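You operate a simulated robot arm through the tools that you are given. There is no shell and no other tool.

You run a simulated robot arm. Do the job below in one go: nothing can be reset, and whatever is moved stays where it is left.

Task
Sand the patch of old paint off the stool seat, then prime that patch.
Fine: black sanding block and red brush go back; the primer's lid ends pressed home. A coat counts when it lies all over at full strength: go over it till it gets no stronger. What is to be rubbed or washed off counts as gone when no trace of it is left.

The check looks at the end state, three seconds after you hand in, the way a careful person would. Anything else that was tipped, shoved, dropped, spilled or broken makes it a failure. Lids that push on must go on centred and level and be pressed home; caps that screw on are set level and turned clockwise until they are tight.

Robot
A 7-joint arm with a two-finger parallel gripper, fixed in place. Base frame: the origin is at the foot of the arm, x ahead of it, y to its left, z up. Lengths are in cm, angles in rad, forces in N, time in s.
Its first joint turns from -2.897 to 2.897 rad. Payload 3.43 kg.
The TCP is the grasp point between the finger pads, 3.4 cm short of the fingertips. In the tool frame z runs along the fingers and y along their closing line. Largest opening 12.8 cm; finger width 2.4, thickness 1.2; the body of the gripper, 4.8 by 13 cm, starts 9.6 cm behind the TCP.
Orientation is told as [roll, pitch, yaw] about the base's x, y, z axes, in that order, counted from this pose: with the fingers straight down and closing along the base's y, the tool's x points along the base's -x, its y along +y and its z along -z.

Tools
- The arm moves only by the tool apply_moves. Its argument "motion" is a list of rows, each a list of 7 numbers: the closure, from 0 (fully open) to 1 (shut), then the shift along the base's x, y, z in units of 400 mm (1.0 is 400 mm), then the turn, a rotation vector about the base's x, y, z in units of 90 degrees (1.0 is 90 degrees). In form: [[jaw, dx, dy, dz, ax, ay, az], ...]. A call has 1 to 20 rows; each row is the pose to reach, as a shift and turn from the pose commanded when the call began. A call with a number of a shift or a turn outside -1 to 1 is refused whole. Each row takes 0.2 s and may step no farther than 5 cm and 0.15 rad from the row before; otherwise, or with a gripper value out of range, the whole call is refused. A pose out of reach is approached as far as the arm can. The call stops where the force on the tool passes 40 N (or 10 N more than at its start, if that is more) or the arm is blocked; 0.2 s more then pass. Each finger travels about 15.3 cm/s and halts on what it meets, pressing with about 36 N; the grip force reading is that of the motor and also rises with nothing between the fingers. The clock runs only during rows and for 0.2 s after the last one: add rows that repeat a pose to give the fingers time. The reply holds the time, the measured pose of the TCP, the force on the tool along the base axes, the opening and the grip force, in the units named above and with some noise, with the torque about the TCP (base axes, N m) and any sound that the robot's microphone picked up, and new pictures: "pictures" is both (left out), scene, wrist or none.
- Cameras (640 x 400 px; columns grow to the right, rows downward): "scene" is fixed at [22.05, -64.93, 174.96]; the picture's right is [0.95, -0.31, 0.00], its down [-0.18, -0.55, -0.81] and it looks along [0.25, 0.77, -0.58] (base axes); focal length 337 px, centre (320, 200). "wrist" rides on the gripper at [7.6, -1.1, -16] in the tool frame; the picture's right is [0.15, 0.99, 0.00], its down [-0.88, 0.13, -0.46] and it looks along [-0.45, 0.07, 0.89] (tool axes); focal length 234 px, centre (320, 200).
- locate(camera, pixels): for up to 12 pixels [column, row] of the newest picture of that camera ("zoom" is the newest enlarged one), the place [x, y, z] in the base frame of the surface seen there, good to about 0.3 cm. The clock stands still meanwhile.
- zoom(camera, box): a new picture of the part [left, top, right, bottom] of that camera's present view, enlarged. The clock stands still meanwhile.
- job_done(): hands the job in; it is judged then, once.

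Leave the gripper open and the arm clear of the work at the hand-in unless told otherwise.

The tools are called by a JSON object that holds its "fn" and its "kwargs". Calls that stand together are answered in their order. apply_moves: Moves the arm, as the interface text tells. Its arguments: {"type":"object","properties":{"motion":{"type":"array","items":{"type":"array","items":{"type":"number"}}},"pictures":{"type":"string","enum":["both","scene","wrist","none"]}},"required":["motion"]} The other tools are called the same way: locate (camera, pixels) gives the place of the surface under pixels of a picture; zoom (camera, box) takes an enlarged picture of a part of a camera's view; job_done () hands the job in.

At the start:

```text
clock: 0.0
eef_pos: [40.75, 27.46, 132.91]
tool_rot: [0.0, 0.002, 0.0]
ft_force: [-0.4, 0.2, 0.1]
moment: [0.01, -0.03, 0.01]
opening: 12.82
grip_force: 0.1
```

scene: 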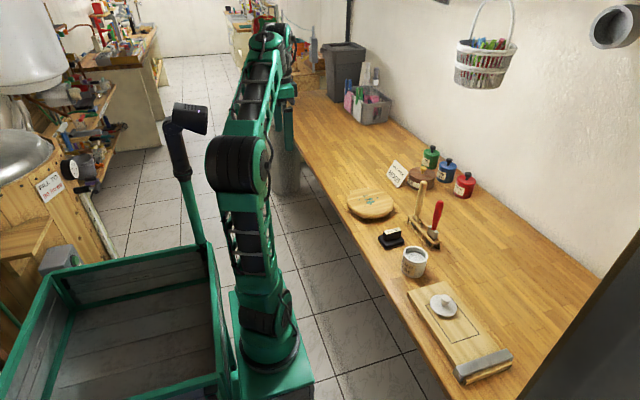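
wrist: 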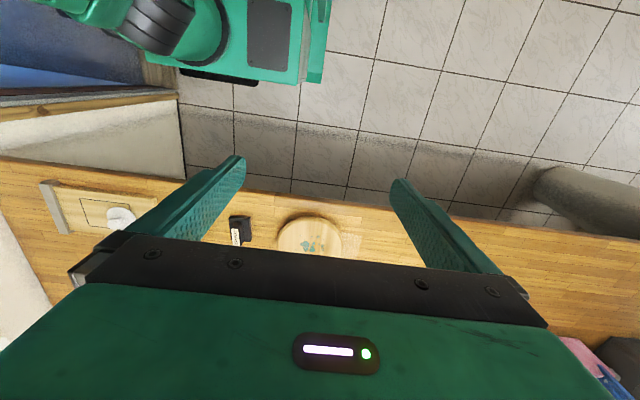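

I see the bench with a round stool seat near (370,203), a black block near (391,238), brushes near (430,220), an open primer pot at (414,262), and a lid on a board at (443,305). I'll zoom in on these first.

{"fn": "zoom", "kwargs": {"camera": "scene", "box": [330, 130, 490, 230]}}

{"fn": "zoom", "kwargs": {"camera": "scene", "box": [370, 170, 530, 270]}}

{"fn": "zoom", "kwargs": {"camera": "scene", "box": [370, 230, 530, 390]}}

```text
4.00 times, centred on (410, 180) of scene
```

zoom: 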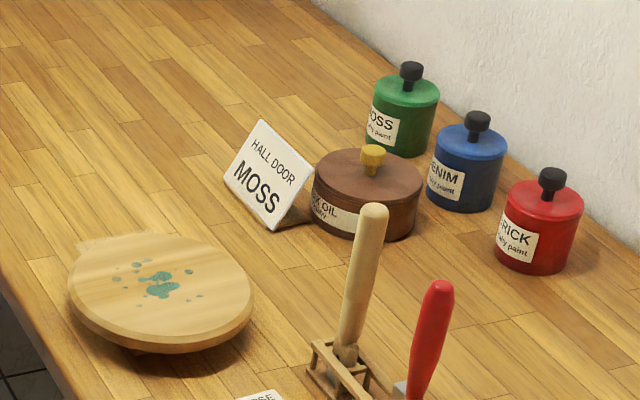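

```text
4.00 times, centred on (450, 220) of scene
```

zoom: 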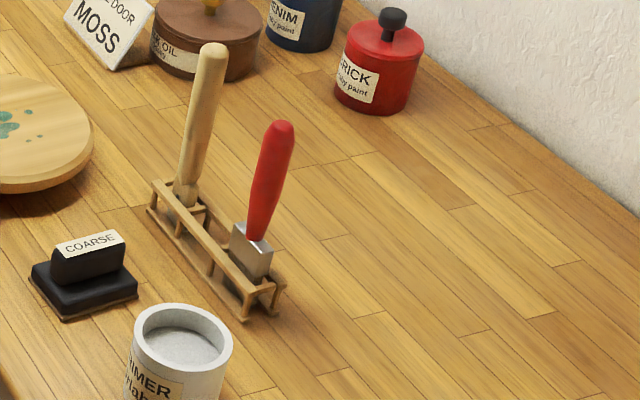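

```text
2.50 times, centred on (450, 310) of scene
```

zoom: 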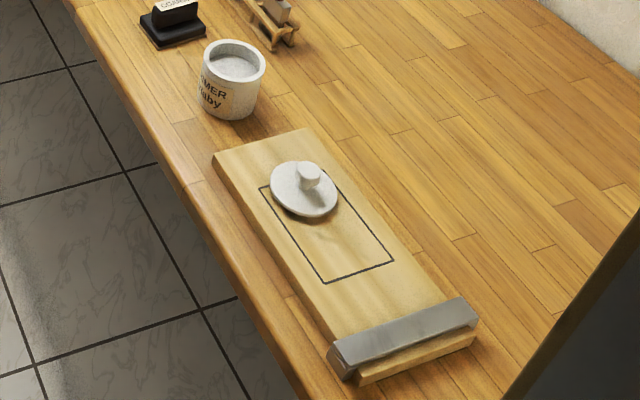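

The black block carries a COARSE label, both brushes stand in a rack, the primer is open, and its lid sits knob-up on a board. Next I locate the key points.

{"fn": "locate", "kwargs": {"camera": "scene", "pixels": [[348, 205], [370, 201], [393, 205], [371, 190], [368, 219], [360, 196], [363, 199], [371, 202], [376, 205], [377, 198], [370, 197], [380, 203]]}}

{"fn": "locate", "kwargs": {"camera": "scene", "pixels": [[392, 231], [384, 235], [400, 230], [379, 239], [386, 249], [404, 243], [414, 255], [405, 256], [426, 255], [414, 247], [415, 263], [414, 277]]}}

{"fn": "locate", "kwargs": {"camera": "scene", "pixels": [[440, 203], [435, 218], [433, 229], [433, 236], [437, 239], [423, 184], [417, 214], [409, 220], [431, 249], [441, 241], [418, 216], [432, 246]]}}

{"fn": "locate", "kwargs": {"camera": "scene", "pixels": [[447, 298], [446, 302], [430, 302], [454, 307], [443, 315], [436, 296], [410, 294], [450, 282], [475, 317], [470, 370], [445, 262], [500, 300]]}}

```text
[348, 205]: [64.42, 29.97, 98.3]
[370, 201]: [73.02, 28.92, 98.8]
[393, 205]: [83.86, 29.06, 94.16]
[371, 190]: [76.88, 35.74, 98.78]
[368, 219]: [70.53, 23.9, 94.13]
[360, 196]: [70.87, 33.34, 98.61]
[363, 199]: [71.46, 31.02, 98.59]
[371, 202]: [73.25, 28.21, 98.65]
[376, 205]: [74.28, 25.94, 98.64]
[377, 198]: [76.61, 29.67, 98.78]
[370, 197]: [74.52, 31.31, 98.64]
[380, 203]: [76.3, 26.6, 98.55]
```

```text
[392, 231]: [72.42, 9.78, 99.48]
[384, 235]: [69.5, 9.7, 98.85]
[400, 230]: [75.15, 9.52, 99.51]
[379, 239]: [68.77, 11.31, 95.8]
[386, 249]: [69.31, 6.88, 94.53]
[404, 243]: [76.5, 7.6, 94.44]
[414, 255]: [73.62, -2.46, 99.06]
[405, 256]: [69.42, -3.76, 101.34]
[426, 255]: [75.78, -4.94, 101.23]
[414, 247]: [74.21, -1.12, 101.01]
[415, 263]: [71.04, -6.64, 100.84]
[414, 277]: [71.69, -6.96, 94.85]
```

```text
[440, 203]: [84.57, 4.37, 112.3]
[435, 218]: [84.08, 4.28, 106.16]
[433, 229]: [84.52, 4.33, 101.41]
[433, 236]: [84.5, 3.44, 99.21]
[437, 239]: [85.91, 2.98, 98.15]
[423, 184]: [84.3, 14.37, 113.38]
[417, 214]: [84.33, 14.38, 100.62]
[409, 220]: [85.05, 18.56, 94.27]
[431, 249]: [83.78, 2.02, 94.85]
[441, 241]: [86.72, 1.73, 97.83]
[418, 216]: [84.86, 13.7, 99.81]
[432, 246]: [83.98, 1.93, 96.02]
```

```text
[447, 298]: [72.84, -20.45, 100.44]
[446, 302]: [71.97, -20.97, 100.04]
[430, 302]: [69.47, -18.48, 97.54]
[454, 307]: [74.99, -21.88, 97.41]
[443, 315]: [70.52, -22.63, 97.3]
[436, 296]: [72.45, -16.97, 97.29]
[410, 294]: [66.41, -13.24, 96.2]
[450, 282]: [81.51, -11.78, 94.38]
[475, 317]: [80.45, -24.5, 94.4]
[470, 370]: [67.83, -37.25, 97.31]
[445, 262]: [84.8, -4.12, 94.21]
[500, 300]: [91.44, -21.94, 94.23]
```

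The bench top is at z≈94.2 and the seat top at z≈98.7. The block's handle is near (72.4, 9.5) with its top at z 99.5. I'll move the open gripper over to (72, 20, 118) for a closer look with the wrist camera.

{"fn": "apply_moves", "kwargs": {"motion": [[0, 0.087, -0.021, -0.042, 0, 0, 0], [0, 0.174, -0.042, -0.083, 0, 0, 0], [0, 0.26, -0.0625, -0.125, 0, 0, 0], [0, 0.347, -0.083, -0.167, 0, 0, 0], [0, 0.434, -0.104, -0.208, 0, 0, 0], [0, 0.521, -0.125, -0.25, 0, 0, 0], [0, 0.608, -0.146, -0.292, 0, 0, 0], [0, 0.694, -0.167, -0.333, 0, 0, 0], [0, 0.781, -0.1875, -0.375, 0, 0, 0], [0, 0.781, -0.1875, -0.375, 0, 0, 0]]}}

```text
clock: 2.2
eef_pos: [70.51, 19.26, 118.75]
tool_rot: [0.003, -0.01, 0.0]
ft_force: [-0.1, 0.7, 0.1]
moment: [-0.02, -0.02, 0.01]
opening: 12.8
grip_force: 0.0
```

scene: 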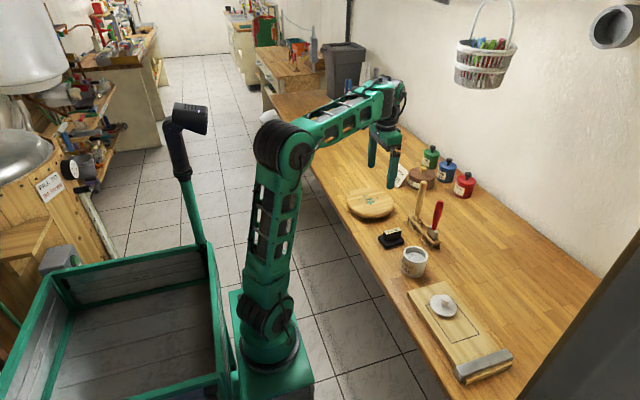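
wrist: 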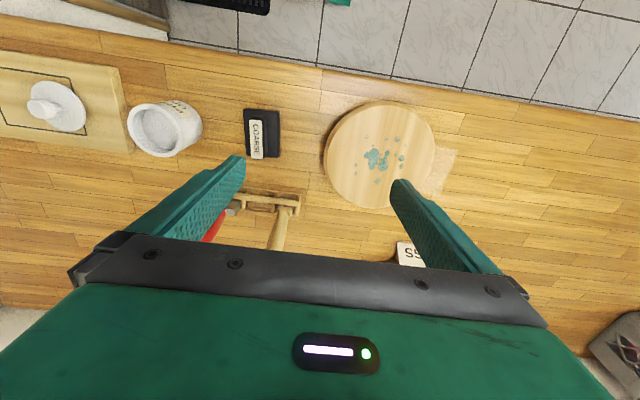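

From above I see the block at wrist (262,133), the seat at (380,153) with teal paint spots, and the primer at (165,128). I'll zoom in on these and locate them.

{"fn": "zoom", "kwargs": {"camera": "wrist", "box": [310, 90, 470, 220]}}

{"fn": "locate", "kwargs": {"camera": "wrist", "pixels": [[246, 109], [278, 112], [246, 158], [278, 158], [256, 122], [256, 155], [324, 152], [433, 150], [380, 101], [378, 206], [440, 165], [262, 140]]}}

{"fn": "zoom", "kwargs": {"camera": "wrist", "box": [200, 90, 320, 260]}}

```text
3.08 times, centred on (390, 155) of wrist
```

zoom: 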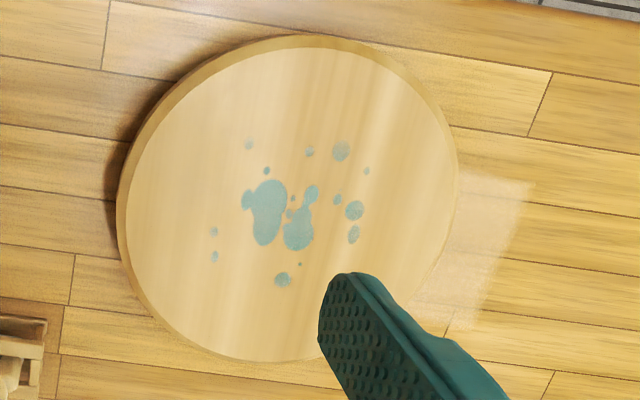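

```text
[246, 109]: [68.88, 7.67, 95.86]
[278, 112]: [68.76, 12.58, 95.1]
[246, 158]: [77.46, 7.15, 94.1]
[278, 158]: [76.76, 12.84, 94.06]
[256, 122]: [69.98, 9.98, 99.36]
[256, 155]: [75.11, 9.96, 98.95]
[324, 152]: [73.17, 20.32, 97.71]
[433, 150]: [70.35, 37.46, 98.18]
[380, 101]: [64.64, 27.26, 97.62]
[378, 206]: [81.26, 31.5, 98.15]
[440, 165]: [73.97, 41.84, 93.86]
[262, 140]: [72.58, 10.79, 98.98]
```

```text
2.35 times, centred on (260, 175) of wrist
```

zoom: 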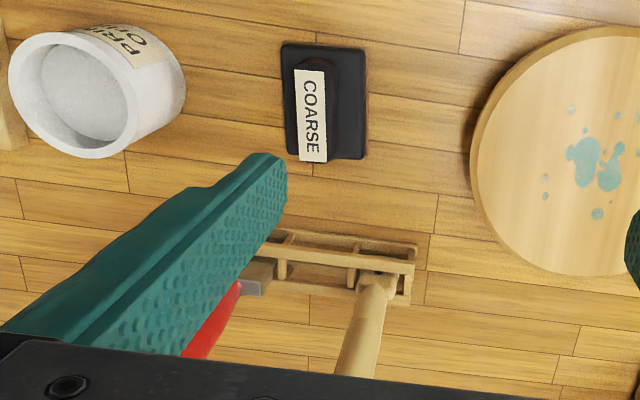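

I'll locate the outermost paint spots to size the area to sand.

{"fn": "locate", "kwargs": {"camera": "wrist", "pixels": [[367.3, 137.1], [355.5, 165.1], [355.5, 173.2], [378, 180.7], [396.8, 138.8], [405, 145.6], [401, 158.3], [401, 166], [373.1, 158.9], [383.5, 164.1], [383.5, 175.8], [386.4, 138.8]]}}

{"fn": "zoom", "kwargs": {"camera": "scene", "box": [340, 180, 410, 224]}}

```text
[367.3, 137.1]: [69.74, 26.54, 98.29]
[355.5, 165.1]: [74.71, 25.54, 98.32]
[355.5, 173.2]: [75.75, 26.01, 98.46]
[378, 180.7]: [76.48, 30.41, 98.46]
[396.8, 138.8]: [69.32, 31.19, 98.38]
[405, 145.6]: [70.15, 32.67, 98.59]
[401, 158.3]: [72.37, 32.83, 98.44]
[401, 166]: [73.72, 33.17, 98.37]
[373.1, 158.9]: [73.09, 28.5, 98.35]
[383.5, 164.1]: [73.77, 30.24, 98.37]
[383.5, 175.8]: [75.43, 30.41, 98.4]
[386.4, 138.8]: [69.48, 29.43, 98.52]
```

```text
9.09 times, centred on (375, 202) of scene
```

zoom: 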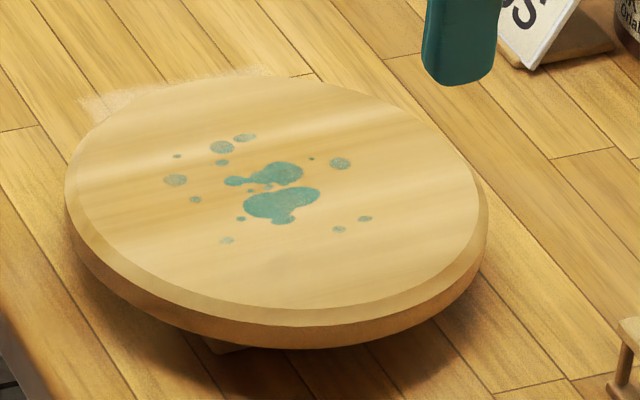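

The paint spans about x 69–77 and y 25–33.5, centred at (73, 29.3), which is the middle of the seat. The measured pose differs from what I commanded, so I'll hold for one row to see whether it settles.

{"fn": "apply_moves", "kwargs": {"motion": [[0, 0, 0, 0, 0, 0, 0], [0, 0, 0, 0, 0, 0, 0]], "pictures": "none"}}

```text
clock: 2.8
eef_pos: [70.55, 19.24, 118.9]
tool_rot: [0.004, -0.01, 0.0]
ft_force: [0.5, 0.4, 0.0]
moment: [0.02, -0.01, -0.01]
opening: 12.8
grip_force: 0.0
```

The error is steady, so I'll steer by the measured pose. Next I go above the block handle at (72.8, 10, 106).

{"fn": "apply_moves", "kwargs": {"motion": [[0, 0.014, -0.058, -0.08, 0, 0, 0], [0, 0.028, -0.116, -0.16, 0, 0, 0], [0, 0.042, -0.174, -0.24, 0, 0, 0], [0, 0.056, -0.231, -0.32, 0, 0, 0], [0, 0.056, -0.231, -0.32, 0, 0, 0]], "pictures": "both"}}

```text
clock: 4.0
eef_pos: [72.84, 10.01, 105.75]
tool_rot: [0.002, -0.012, 0.001]
ft_force: [0.0, -0.6, 0.2]
moment: [0.01, 0.05, -0.02]
opening: 12.79
grip_force: 0.0
```

scene: 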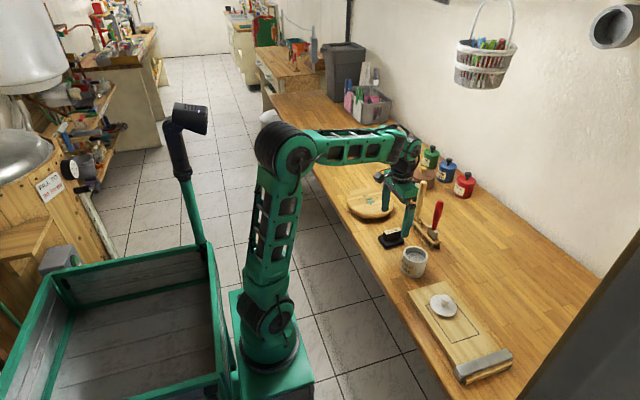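
wrist: 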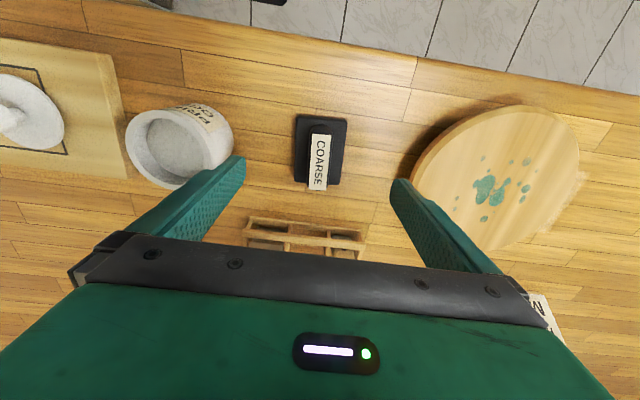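

I'm centred over the handle now. I'll narrow the jaws a bit and go down until the fingertips are just above the block's base (TCP z≈99.7).

{"fn": "apply_moves", "kwargs": {"motion": [[0.4, 0, 0, -0.05, 0, 0, 0], [0.4, 0, 0, -0.1, 0, 0, 0], [0.4, 0, 0, -0.15, 0, 0, 0], [0.4, 0, 0, -0.15, 0, 0, 0]], "pictures": "both"}}

```text
clock: 5.0
eef_pos: [72.51, 10.25, 99.78]
tool_rot: [0.002, -0.012, 0.001]
ft_force: [0.0, -0.2, -0.1]
moment: [0.01, -0.04, 0.03]
opening: 7.67
grip_force: 0.1
```

scene: 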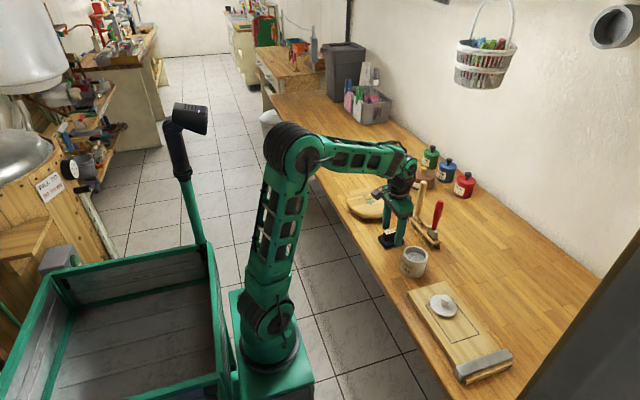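
wrist: 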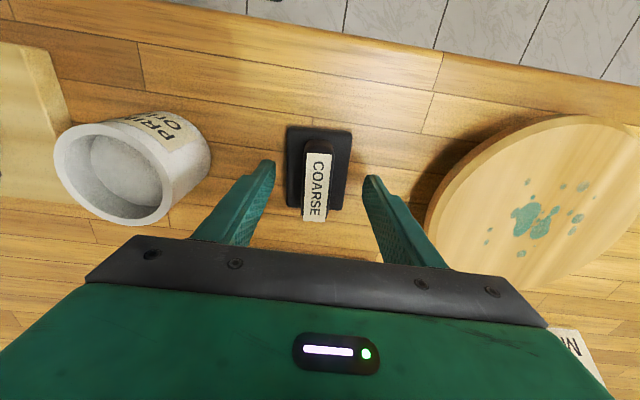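

The fingertips straddle the handle evenly (264 and 372, label at 317). I close the jaws.

{"fn": "apply_moves", "kwargs": {"motion": [[0.6, 0, 0, 0, 0, 0, 0], [0.8, 0, 0, 0, 0, 0, 0], [1, 0, 0, 0, 0, 0, 0], [1, 0, 0, 0, 0, 0, 0]], "pictures": "wrist"}}

```text
clock: 6.0
eef_pos: [72.53, 10.24, 99.83]
tool_rot: [0.004, -0.012, 0.0]
ft_force: [-0.4, 1.5, 2.0]
moment: [-0.06, -0.05, 0.01]
opening: 2.34
grip_force: 35.6
```

wrist: 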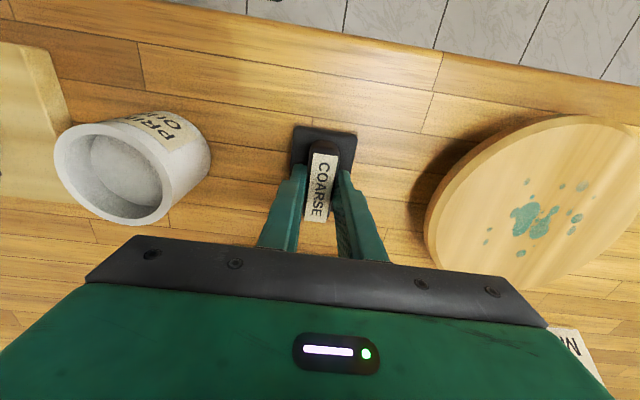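

I have the handle (opening 2.34, grip 35.6 N). I lift it and carry it over the seat centre, staying clear above.

{"fn": "apply_moves", "kwargs": {"motion": [[1, 0, 0, 0.06, 0, 0, 0], [1, 0, 0, 0.13, 0, 0, 0], [1, 0, 0, 0.2, 0, 0, 0], [1, 0, 0.1, 0.2, 0, 0, 0], [1, 0, 0.2, 0.2, 0, 0, 0], [1, 0, 0.3, 0.2, 0, 0, 0], [1, 0.005, 0.39, 0.2, 0, 0, 0], [1, 0.005, 0.47, 0.2, 0, 0, 0], [1, 0.005, 0.47, 0.2, 0, 0, 0]], "pictures": "both"}}

```text
clock: 8.0
eef_pos: [72.87, 28.99, 107.9]
tool_rot: [0.002, -0.013, 0.0]
ft_force: [-0.3, 0.8, -2.1]
moment: [-0.02, 0.0, -0.03]
opening: 2.32
grip_force: 36.5
```

scene: 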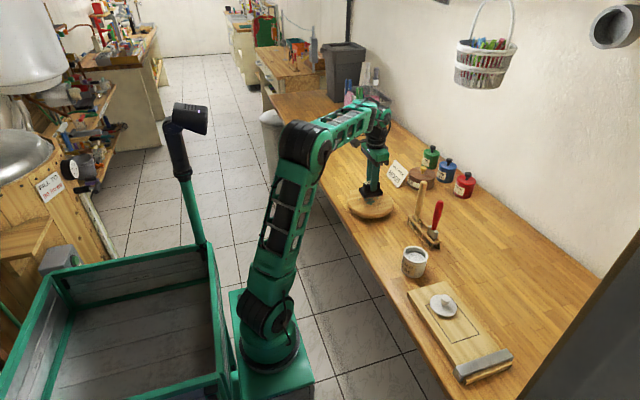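
wrist: 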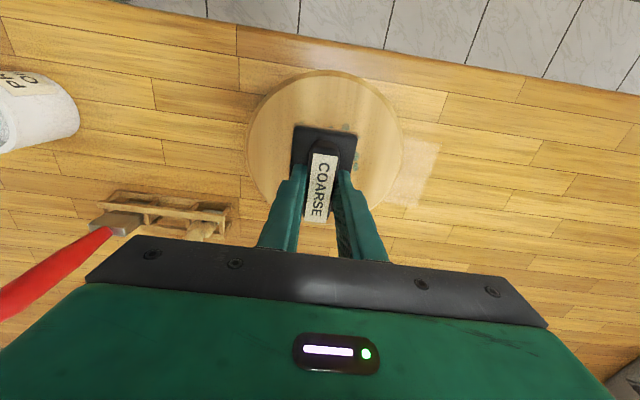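

The block hangs over the seat with the force reading at -2.1 N. I lower it slowly until it touches, expected near TCP z≈104.2.

{"fn": "apply_moves", "kwargs": {"motion": [[1, 0, 0, -0.05, 0, 0, 0], [1, 0, 0, -0.08, 0, 0, 0], [1, 0, 0, -0.086, 0, 0, 0], [1, 0, 0, -0.09, 0, 0, 0], [1, 0, 0, -0.09, 0, 0, 0]], "pictures": "none"}}

```text
clock: 9.2
eef_pos: [72.83, 29.04, 104.27]
tool_rot: [0.004, -0.012, 0.0]
ft_force: [0.9, -0.2, -1.9]
moment: [0.03, 0.0, -0.02]
opening: 2.33
grip_force: 35.9
```

{"fn": "apply_moves", "kwargs": {"motion": [[1, 0, 0, -0.004, 0, 0, 0], [1, 0, 0, -0.008, 0, 0, 0], [1, 0, 0, -0.012, 0, 0, 0]], "pictures": "none"}}

```text
clock: 10.0
eef_pos: [72.77, 28.98, 103.94]
tool_rot: [0.005, -0.016, -0.002]
ft_force: [0.8, -3.3, 37.3]
moment: [-0.44, -0.05, 0.03]
opening: 2.32
grip_force: 36.2
```

The block touches at about z 104.0 and contact is stiff (37 N). I ease up by 1 mm and read the force.

{"fn": "apply_moves", "kwargs": {"motion": [[1, 0, 0, 0.0025, 0, 0, 0], [1, 0, 0, 0.0025, 0, 0, 0]], "pictures": "none"}}

```text
clock: 10.6
eef_pos: [72.71, 29.09, 103.86]
tool_rot: [0.004, -0.013, 0.0]
ft_force: [7.0, -4.2, 36.3]
moment: [-0.34, -0.41, -0.01]
opening: 2.34
grip_force: 36.0
```

{"fn": "apply_moves", "kwargs": {"motion": [[1, 0, 0, 0.0025, 0, 0, 0], [1, 0, 0, 0.004, 0, 0, 0], [1, 0, 0, 0.004, 0, 0, 0]], "pictures": "none"}}

```text
clock: 11.4
eef_pos: [72.72, 29.01, 103.75]
tool_rot: [0.001, -0.01, -0.001]
ft_force: [6.6, -0.3, 12.6]
moment: [-0.05, -0.88, -0.01]
opening: 2.32
grip_force: 36.6
```

The force is about 12.6 N now, so I start rubbing: strokes along y of about ±3 cm.

{"fn": "apply_moves", "kwargs": {"motion": [[1, 0, 0.025, 0, 0, 0, 0], [1, 0, 0.05, 0, 0, 0, 0], [1, 0, 0.075, 0, 0, 0, 0], [1, 0, 0.05, 0, 0, 0, 0], [1, 0, 0.025, 0, 0, 0, 0], [1, 0, 0, 0, 0, 0, 0], [1, 0, -0.025, 0, 0, 0, 0], [1, 0, -0.05, 0, 0, 0, 0], [1, 0, -0.075, 0, 0, 0, 0], [1, 0, -0.05, 0, 0, 0, 0], [1, 0, -0.025, 0, 0, 0, 0], [1, 0, 0, 0, 0, 0, 0]], "pictures": "both"}}

```text
clock: 14.0
eef_pos: [72.85, 28.96, 103.98]
tool_rot: [0.004, -0.013, 0.0]
ft_force: [0.4, -0.1, -1.8]
moment: [0.01, -0.02, 0.01]
opening: 2.32
grip_force: 36.8
```

scene: 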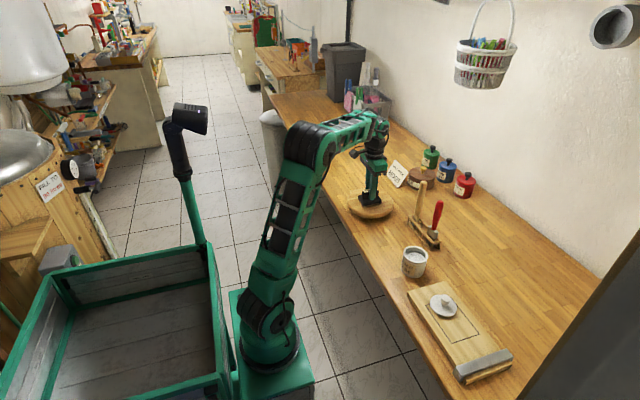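
wrist: 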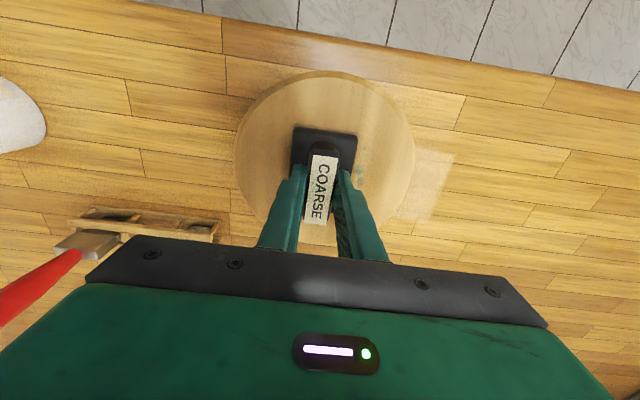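

The contact was lost (force -1.8 N). I'll press down about 2 mm while stroking.

{"fn": "apply_moves", "kwargs": {"motion": [[1, 0, 0, -0.004, 0, 0, 0], [1, 0, 0.025, -0.005, 0, 0, 0], [1, 0, 0.05, -0.005, 0, 0, 0], [1, 0, 0.075, -0.005, 0, 0, 0], [1, 0, 0.05, -0.005, 0, 0, 0], [1, 0, 0.025, -0.005, 0, 0, 0], [1, 0, 0, -0.005, 0, 0, 0]], "pictures": "none"}}

```text
clock: 15.6
eef_pos: [72.69, 29.04, 103.9]
tool_rot: [0.004, -0.012, 0.0]
ft_force: [-1.2, 5.2, 14.4]
moment: [0.05, -0.22, 0.04]
opening: 2.3
grip_force: 35.7
```

The force is a steady 14 N now. I continue with wide strokes to both sides.

{"fn": "apply_moves", "kwargs": {"motion": [[1, 0, -0.025, 0, 0, 0, 0], [1, 0, -0.05, 0, 0, 0, 0], [1, 0, -0.08, 0, 0, 0, 0], [1, 0.015, -0.08, 0, 0, 0, 0], [1, 0.015, -0.05, 0, 0, 0, 0], [1, 0.015, -0.02, 0, 0, 0, 0], [1, 0.015, 0.01, 0, 0, 0, 0], [1, 0.015, 0.04, 0, 0, 0, 0], [1, 0.015, 0.07, 0, 0, 0, 0], [1, -0.015, 0.07, 0, 0, 0, 0], [1, -0.015, 0.04, 0, 0, 0, 0], [1, -0.015, 0.01, 0, 0, 0, 0], [1, -0.015, -0.02, 0, 0, 0, 0], [1, -0.015, -0.05, 0, 0, 0, 0], [1, -0.015, -0.08, 0, 0, 0, 0], [1, 0, -0.08, 0, 0, 0, 0]], "pictures": "both"}}

```text
clock: 19.0
eef_pos: [72.63, 25.67, 103.73]
tool_rot: [0.0, -0.011, -0.002]
ft_force: [-8.4, -1.9, 18.0]
moment: [-0.11, -0.32, -0.09]
opening: 2.31
grip_force: 36.1
```

scene: 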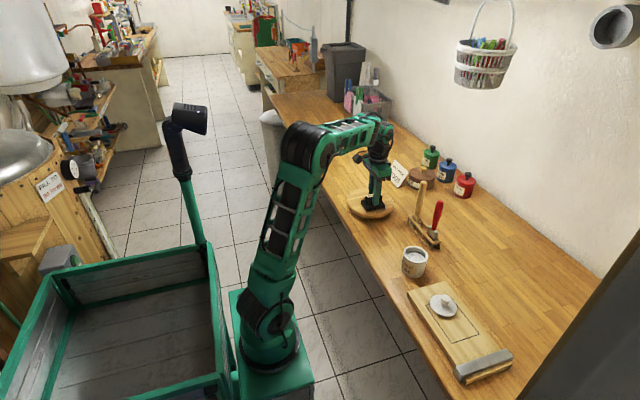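
wrist: 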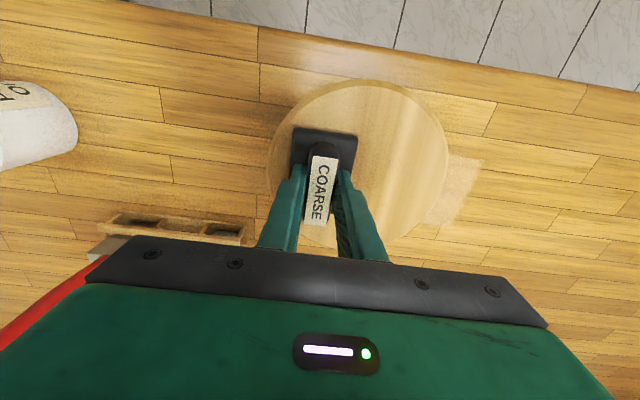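

The visible area looks clean. I'll make one more full pass, then lift to look.

{"fn": "apply_moves", "kwargs": {"motion": [[1, 0.02, 0.0, 0, 0, 0, 0], [1, 0.02, 0.03, 0, 0, 0, 0], [1, 0.02, 0.06, 0, 0, 0, 0], [1, 0.02, 0.09, 0, 0, 0, 0], [1, 0.02, 0.12, 0, 0, 0, 0], [1, 0.02, 0.15, 0, 0, 0, 0], [1, -0.02, 0.15, 0, 0, 0, 0], [1, -0.02, 0.12, 0, 0, 0, 0], [1, -0.02, 0.09, 0, 0, 0, 0], [1, -0.02, 0.06, 0, 0, 0, 0], [1, -0.02, 0.03, 0, 0, 0, 0], [1, -0.02, 0, 0, 0, 0, 0], [1, 0.0, 0.04, 0, 0, 0, 0], [1, 0.0, 0.08, 0, 0, 0, 0], [1, 0.0, 0.12, 0, 0, 0, 0], [1, 0.0, 0.16, 0, 0, 0, 0]], "pictures": "wrist"}}

```text
clock: 22.4
eef_pos: [72.52, 32.24, 103.75]
tool_rot: [0.001, -0.012, 0.0]
ft_force: [0.5, -0.2, -1.8]
moment: [0.02, -0.01, 0.0]
opening: 2.32
grip_force: 35.8
```

wrist: 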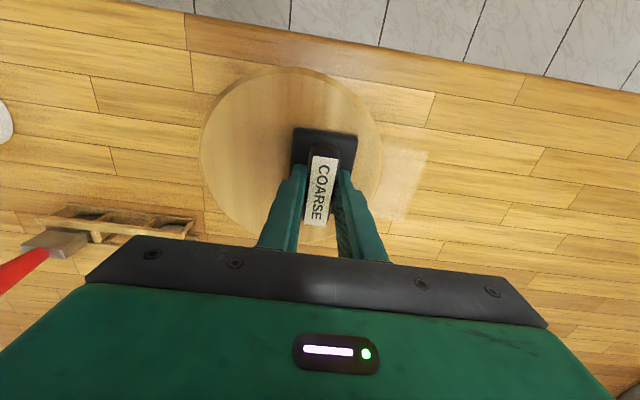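

Contact is lost on this side again. I lift and move aside to inspect the whole seat.

{"fn": "apply_moves", "kwargs": {"motion": [[1, 0, 0, 0.08, 0, 0, 0], [1, 0, -0.08, 0.14, 0, 0, 0], [1, 0, -0.2, 0.18, 0, 0, 0], [1, 0, -0.3, 0.2, 0, 0, 0], [1, 0, -0.38, 0.2, 0, 0, 0], [1, 0, -0.38, 0.2, 0, 0, 0]], "pictures": "both"}}

{"fn": "zoom", "kwargs": {"camera": "scene", "box": [340, 180, 410, 224]}}

{"fn": "zoom", "kwargs": {"camera": "wrist", "box": [330, 60, 530, 230]}}

```text
refused: row 3 steps farther than a row can; nothing moved
```

```text
9.09 times, centred on (375, 202) of scene
```

zoom: 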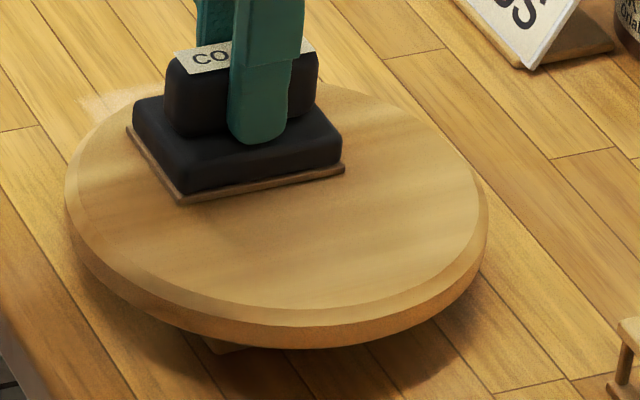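

```text
2.35 times, centred on (430, 145) of wrist
```

zoom: 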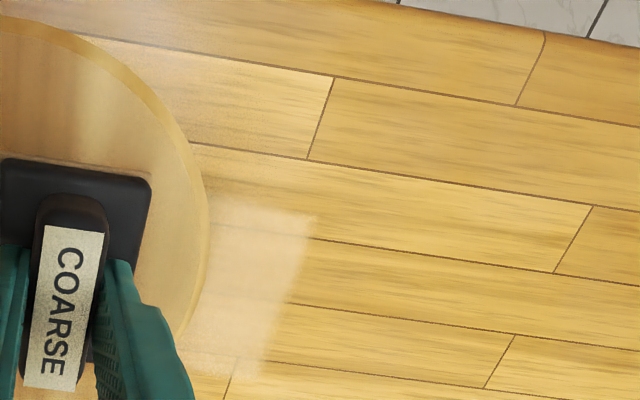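

A step was too long, so nothing moved. I'll redo the lift with shorter steps.

{"fn": "apply_moves", "kwargs": {"motion": [[1, 0, 0, 0.08, 0, 0, 0], [1, 0, -0.08, 0.14, 0, 0, 0], [1, 0, -0.18, 0.18, 0, 0, 0], [1, 0, -0.28, 0.2, 0, 0, 0], [1, 0, -0.38, 0.2, 0, 0, 0], [1, 0, -0.38, 0.2, 0, 0, 0]], "pictures": "both"}}

{"fn": "zoom", "kwargs": {"camera": "scene", "box": [340, 180, 410, 224]}}

{"fn": "zoom", "kwargs": {"camera": "wrist", "box": [360, 60, 520, 220]}}

```text
clock: 23.8
eef_pos: [72.69, 16.9, 111.57]
tool_rot: [0.003, -0.013, 0.001]
ft_force: [-0.7, 0.6, -2.4]
moment: [-0.04, -0.01, 0.01]
opening: 2.35
grip_force: 36.4
```

scene: 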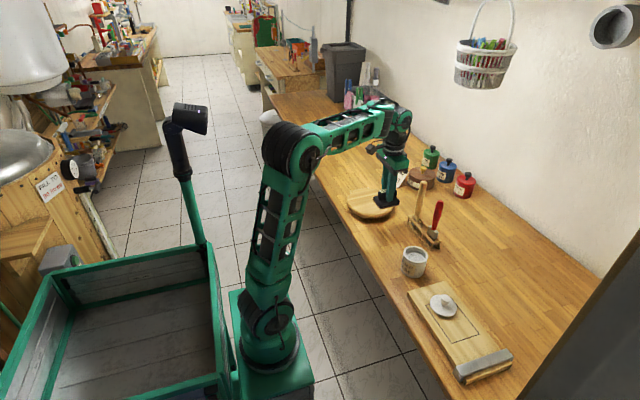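
wrist: 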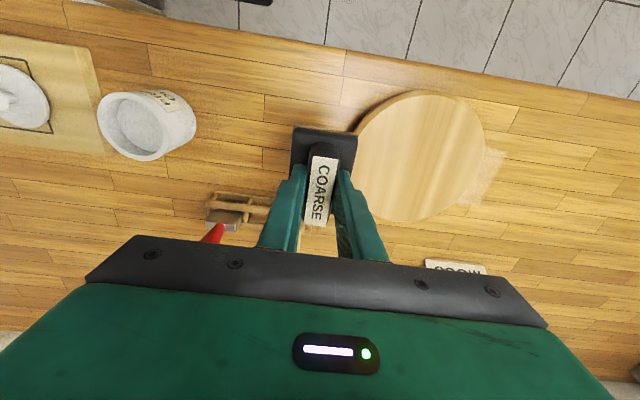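

```text
9.09 times, centred on (375, 202) of scene
```

zoom: 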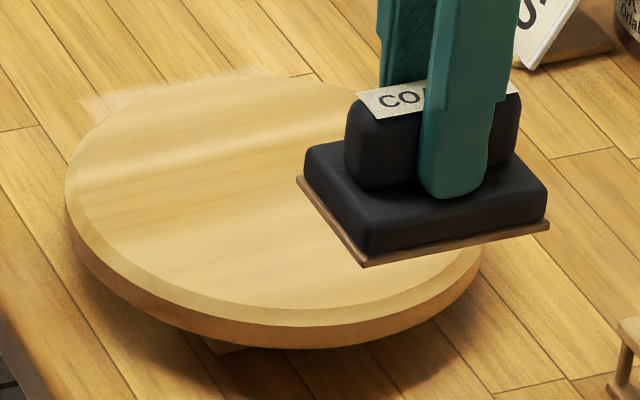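

```text
2.50 times, centred on (440, 140) of wrist
```

zoom: 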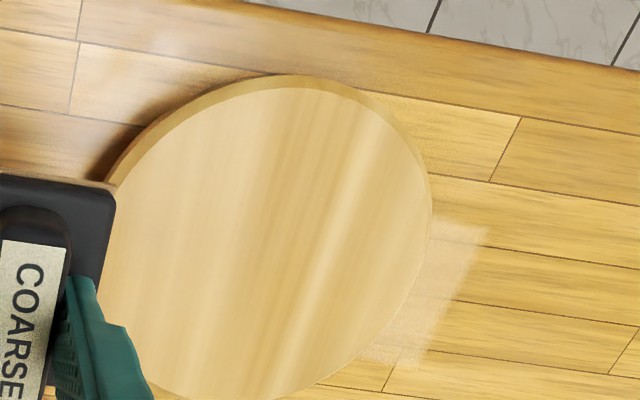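

No teal is visible. I'll zoom in harder in both cameras to make sure no faint trace is left.

{"fn": "zoom", "kwargs": {"camera": "wrist", "box": [385, 105, 475, 205]}}

{"fn": "zoom", "kwargs": {"camera": "scene", "box": [350, 188, 390, 214]}}

```text
4.00 times, centred on (430, 155) of wrist
```

zoom: 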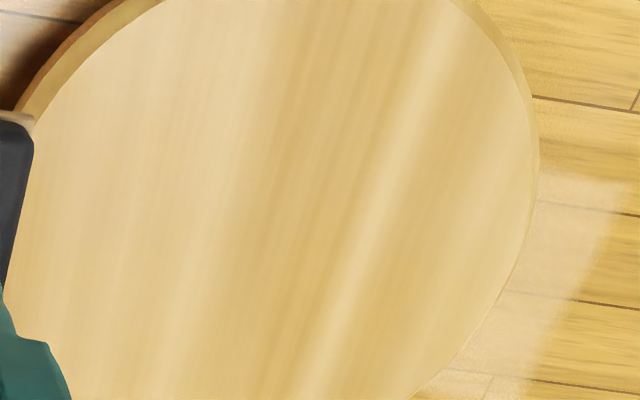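

```text
15.38 times, centred on (370, 201) of scene
```

zoom: 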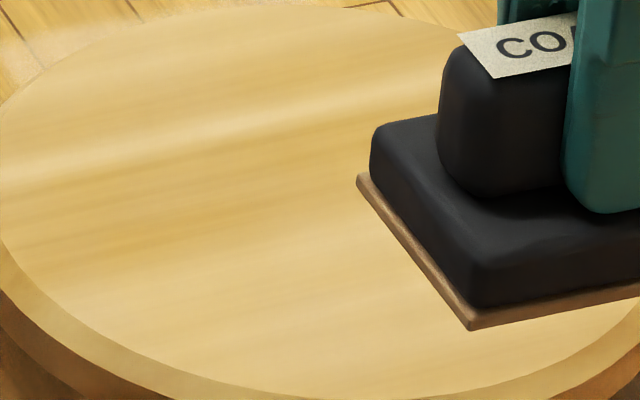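

The seat is bare wood with no trace left. Now I return the block to its place (TCP x 72.5, y 9.8), lowering to just above the bench first.

{"fn": "apply_moves", "kwargs": {"motion": [[1, -0.002, -0.09, 0, 0, 0, 0], [1, -0.004, -0.178, 0, 0, 0, 0], [1, -0.004, -0.178, -0.08, 0, 0, 0], [1, -0.004, -0.178, -0.16, 0, 0, 0], [1, -0.004, -0.178, -0.24, 0, 0, 0], [1, -0.004, -0.178, -0.28, 0, 0, 0], [1, -0.004, -0.178, -0.28, 0, 0, 0]], "pictures": "wrist"}}

```text
clock: 25.4
eef_pos: [72.42, 9.91, 100.34]
tool_rot: [0.001, -0.012, 0.002]
ft_force: [0.1, 0.0, -1.8]
moment: [-0.06, 0.04, 0.03]
opening: 2.33
grip_force: 36.3
```

wrist: 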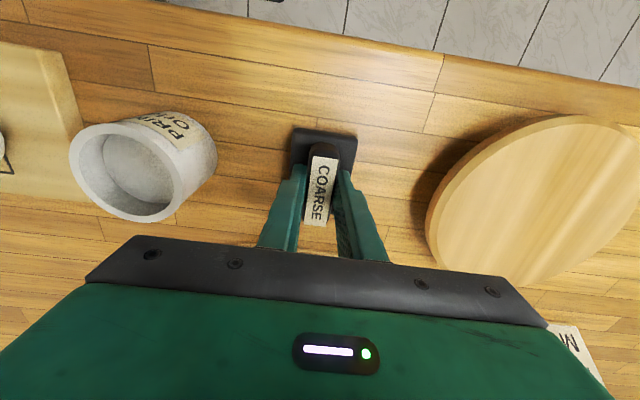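

The block hangs about 6–8 mm above the bench. I lower it in small steps until it touches.

{"fn": "apply_moves", "kwargs": {"motion": [[1, 0, 0, -0.006, 0, 0, 0], [1, 0, 0, -0.01, 0, 0, 0], [1, 0, 0, -0.013, 0, 0, 0]], "pictures": "none"}}

```text
clock: 26.2
eef_pos: [72.56, 10.03, 99.92]
tool_rot: [0.002, -0.01, 0.0]
ft_force: [-0.6, -0.1, -2.2]
moment: [-0.03, 0.01, -0.03]
opening: 2.34
grip_force: 35.8
```

{"fn": "apply_moves", "kwargs": {"motion": [[1, 0, 0, -0.003, 0, 0, 0], [1, 0, 0, -0.006, 0, 0, 0], [1, 0, 0, -0.006, 0, 0, 0]], "pictures": "none"}}

```text
clock: 27.0
eef_pos: [72.51, 10.05, 99.83]
tool_rot: [0.003, -0.013, -0.001]
ft_force: [0.1, -0.6, -1.3]
moment: [-0.01, 0.01, 0.02]
opening: 2.33
grip_force: 35.9
```

{"fn": "apply_moves", "kwargs": {"motion": [[1, 0, 0, -0.003, 0, 0, 0], [1, 0, 0, -0.005, 0, 0, 0], [1, 0, 0, -0.005, 0, 0, 0]], "pictures": "none"}}

```text
clock: 27.8
eef_pos: [72.57, 10.0, 99.69]
tool_rot: [0.003, -0.012, 0.001]
ft_force: [-0.3, 0.2, -0.9]
moment: [-0.01, 0.01, 0.02]
opening: 2.34
grip_force: 36.2
```

{"fn": "apply_moves", "kwargs": {"motion": [[1, 0, 0, -0.003, 0, 0, 0], [1, 0, 0, -0.003, 0, 0, 0]], "pictures": "none"}}

```text
clock: 28.4
eef_pos: [72.55, 9.95, 99.52]
tool_rot: [0.004, -0.012, -0.001]
ft_force: [-0.7, 0.3, -1.4]
moment: [0.02, -0.01, -0.01]
opening: 2.34
grip_force: 35.8
```

{"fn": "apply_moves", "kwargs": {"motion": [[1, 0, 0, -0.003, 0, 0, 0], [1, 0, 0, -0.003, 0, 0, 0]], "pictures": "none"}}

{"fn": "zoom", "kwargs": {"camera": "scene", "box": [365, 215, 425, 260]}}

```text
clock: 29.0
eef_pos: [72.59, 9.89, 99.39]
tool_rot: [0.005, -0.013, -0.001]
ft_force: [0.3, -0.2, 0.2]
moment: [-0.06, -0.01, 0.02]
opening: 2.31
grip_force: 35.8
```

```text
8.89 times, centred on (395, 238) of scene
```

zoom: 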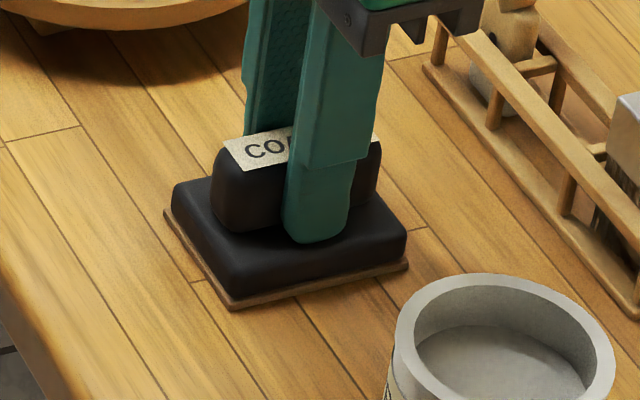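

The load has come off (0.2 N), so the block rests on the bench. I open the jaws partly and rise.

{"fn": "apply_moves", "kwargs": {"motion": [[0.75, 0, 0, 0, 0, 0, 0], [0.55, 0, 0, 0, 0, 0, 0], [0.45, 0, 0, 0, 0, 0, 0], [0.45, 0, 0, 0.05, 0, 0, 0], [0.45, 0, 0, 0.15, 0, 0, 0], [0.45, 0, 0, 0.25, 0, 0, 0], [0.45, 0, 0, 0.36, 0, 0, 0], [0.45, 0, 0, 0.48, 0, 0, 0], [0.45, 0, 0, 0.48, 0, 0, 0]], "pictures": "both"}}

{"fn": "zoom", "kwargs": {"camera": "scene", "box": [370, 180, 450, 280]}}

{"fn": "zoom", "kwargs": {"camera": "wrist", "box": [180, 60, 340, 240]}}

```text
clock: 31.0
eef_pos: [72.5, 9.75, 118.57]
tool_rot: [0.001, -0.013, 0.0]
ft_force: [0.1, -0.6, -0.1]
moment: [-0.02, -0.01, -0.03]
opening: 7.06
grip_force: 0.1
```

scene: 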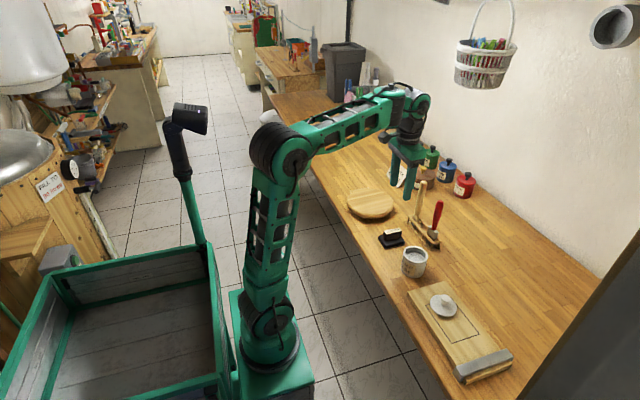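
wrist: 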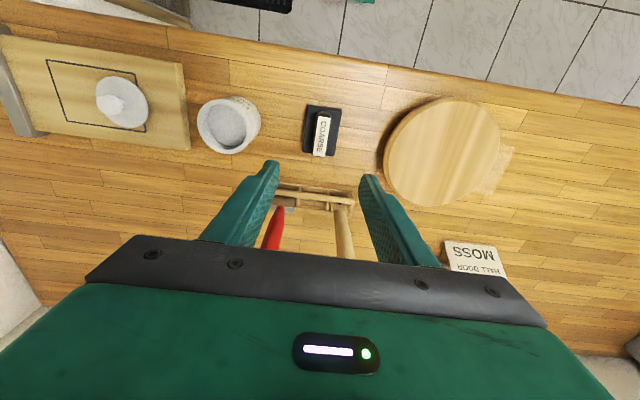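

```text
4.00 times, centred on (410, 230) of scene
```

zoom: 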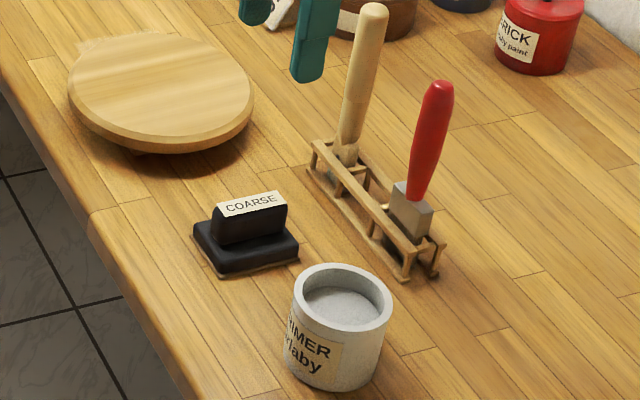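

```text
2.22 times, centred on (260, 150) of wrist
```

zoom: 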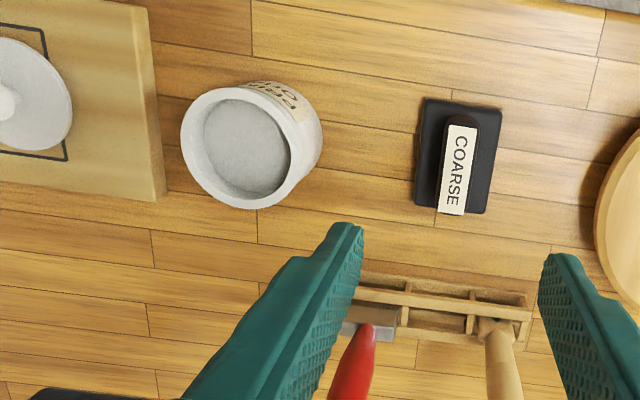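

The block is back in place. Now the red brush: I'll zoom in on the rack and measure the brush's axis.

{"fn": "zoom", "kwargs": {"camera": "scene", "box": [395, 175, 465, 255]}}

{"fn": "locate", "kwargs": {"camera": "scene", "pixels": [[439.5, 201], [438.5, 205], [437.5, 210], [436, 215], [435, 220], [434, 225], [433.5, 229], [431, 231], [436, 233], [432, 237], [424, 182], [418, 210]]}}

```text
5.00 times, centred on (430, 215) of scene
```

zoom: 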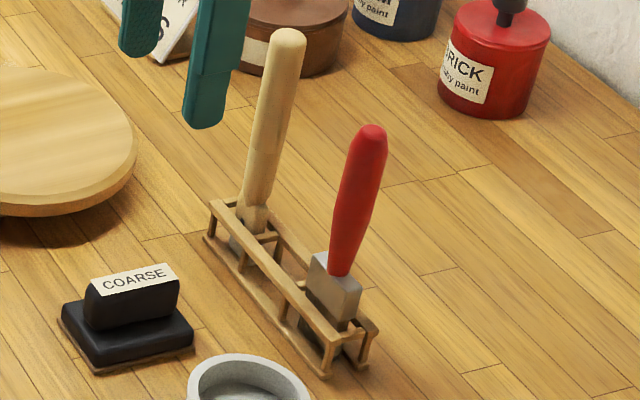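

```text
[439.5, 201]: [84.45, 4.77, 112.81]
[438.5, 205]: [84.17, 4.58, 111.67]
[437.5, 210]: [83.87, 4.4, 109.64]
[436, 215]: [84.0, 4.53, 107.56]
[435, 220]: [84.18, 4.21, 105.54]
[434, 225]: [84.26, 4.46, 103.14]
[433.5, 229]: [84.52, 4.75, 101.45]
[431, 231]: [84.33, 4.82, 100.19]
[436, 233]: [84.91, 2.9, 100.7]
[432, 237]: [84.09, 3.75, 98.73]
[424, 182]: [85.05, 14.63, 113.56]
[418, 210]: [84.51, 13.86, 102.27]
```

The red handle stands upright with its axis at about (84.5, 5.1), top at 113.3. The wooden one stands at y≈14.5. I move over the red brush, first in y and then in x, staying above both handles.

{"fn": "apply_moves", "kwargs": {"motion": [[0.45, 0, -0.06, 0.01, 0, 0, 0], [0.45, 0, -0.118, 0.02, 0, 0, 0], [0.45, 0.1, -0.118, 0.02, 0, 0, 0], [0.45, 0.2, -0.118, 0.02, 0, 0, 0], [0.45, 0.3, -0.118, 0.02, 0, 0, 0], [0.45, 0.3, -0.118, 0.02, 0, 0, 0]], "pictures": "both"}}

{"fn": "zoom", "kwargs": {"camera": "scene", "box": [395, 145, 475, 255]}}

{"fn": "zoom", "kwargs": {"camera": "wrist", "box": [240, 90, 400, 240]}}

```text
clock: 32.4
eef_pos: [84.57, 5.21, 119.34]
tool_rot: [0.003, -0.011, 0.002]
ft_force: [-0.1, 0.4, 0.5]
moment: [0.0, 0.0, 0.02]
opening: 7.04
grip_force: 0.0
```

scene: 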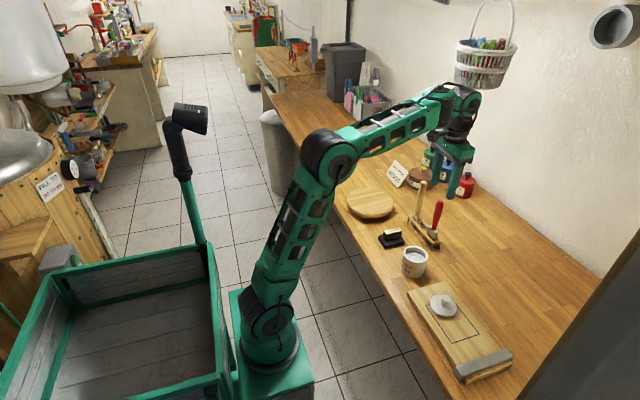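
wrist: 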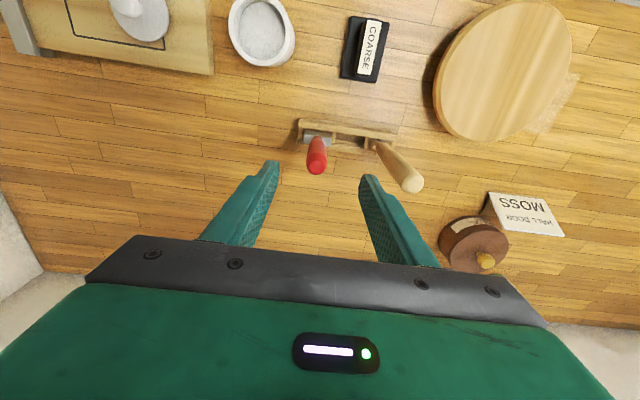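

```text
3.64 times, centred on (435, 200) of scene
```

zoom: 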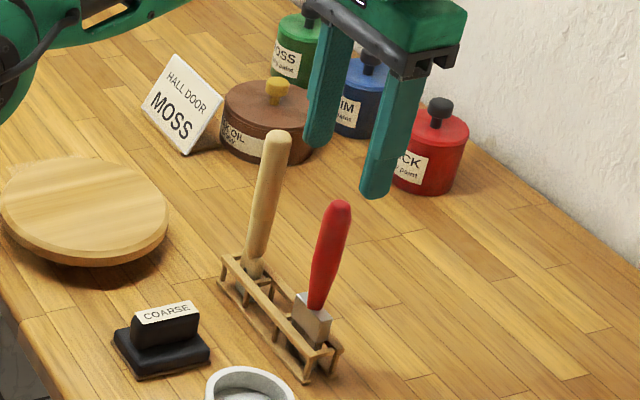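

```text
2.67 times, centred on (320, 165) of wrist
```

zoom: 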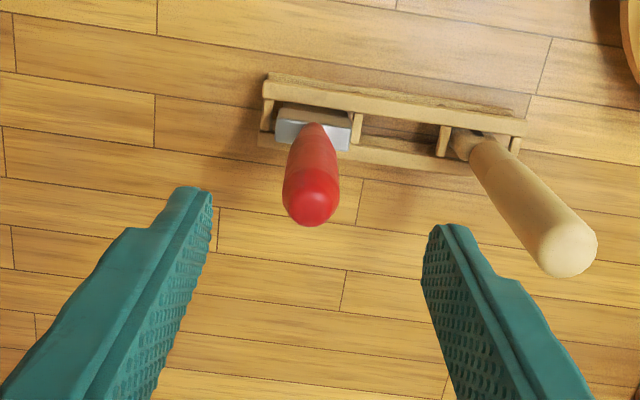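

The brush sits between the fingers. I locate its tip precisely.

{"fn": "locate", "kwargs": {"camera": "wrist", "pixels": [[317, 167], [309, 167], [325, 167], [317, 172], [317, 158], [304, 137], [330, 142], [413, 183], [316, 150], [318, 140]]}}

```text
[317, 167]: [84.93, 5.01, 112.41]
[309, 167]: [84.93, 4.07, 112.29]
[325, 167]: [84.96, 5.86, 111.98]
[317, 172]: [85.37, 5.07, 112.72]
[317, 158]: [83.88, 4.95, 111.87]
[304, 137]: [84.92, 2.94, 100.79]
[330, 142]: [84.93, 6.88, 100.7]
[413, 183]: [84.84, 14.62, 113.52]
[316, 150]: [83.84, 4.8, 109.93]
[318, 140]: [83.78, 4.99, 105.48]
```

The brush axis is at about (84.8, 4.95). I go down to TCP z≈107.5 with a small correction.

{"fn": "apply_moves", "kwargs": {"motion": [[0.45, 0.006, -0.006, 0, 0, 0, 0], [0.45, 0.006, -0.006, -0.08, 0, 0, 0], [0.45, 0.008, -0.006, -0.16, 0, 0, 0], [0.45, 0.01, -0.006, -0.23, 0, 0, 0], [0.45, 0.01, -0.006, -0.29, 0, 0, 0], [0.45, 0.01, -0.006, -0.29, 0, 0, 0]], "pictures": "both"}}

{"fn": "zoom", "kwargs": {"camera": "scene", "box": [395, 145, 475, 255]}}

```text
clock: 33.8
eef_pos: [84.97, 5.14, 107.8]
tool_rot: [0.003, -0.012, -0.001]
ft_force: [0.1, -1.4, 0.7]
moment: [0.0, -0.01, 0.0]
opening: 7.04
grip_force: 0.0
```

scene: 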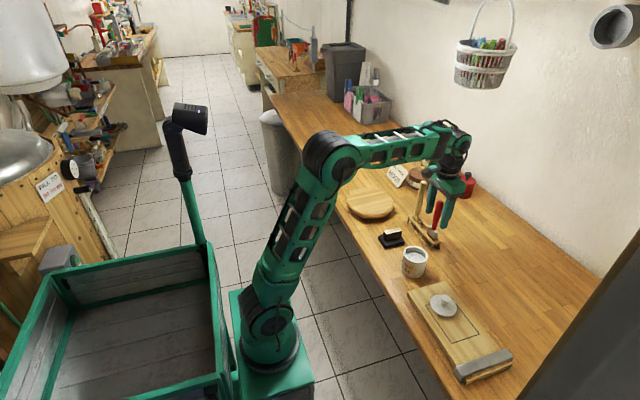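
wrist: 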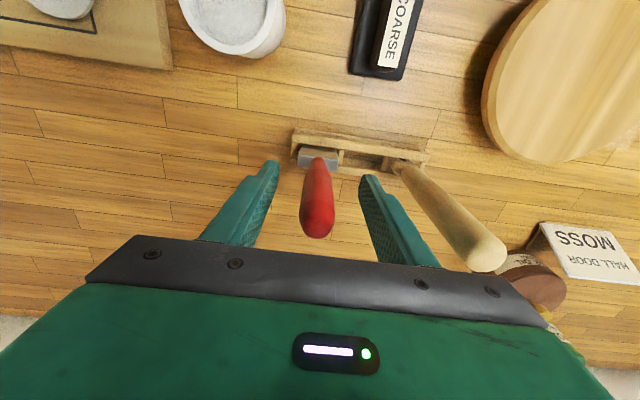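

```text
3.64 times, centred on (435, 200) of scene
```

zoom: 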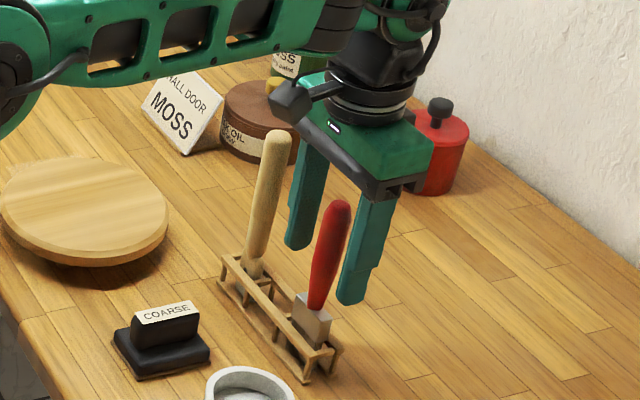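

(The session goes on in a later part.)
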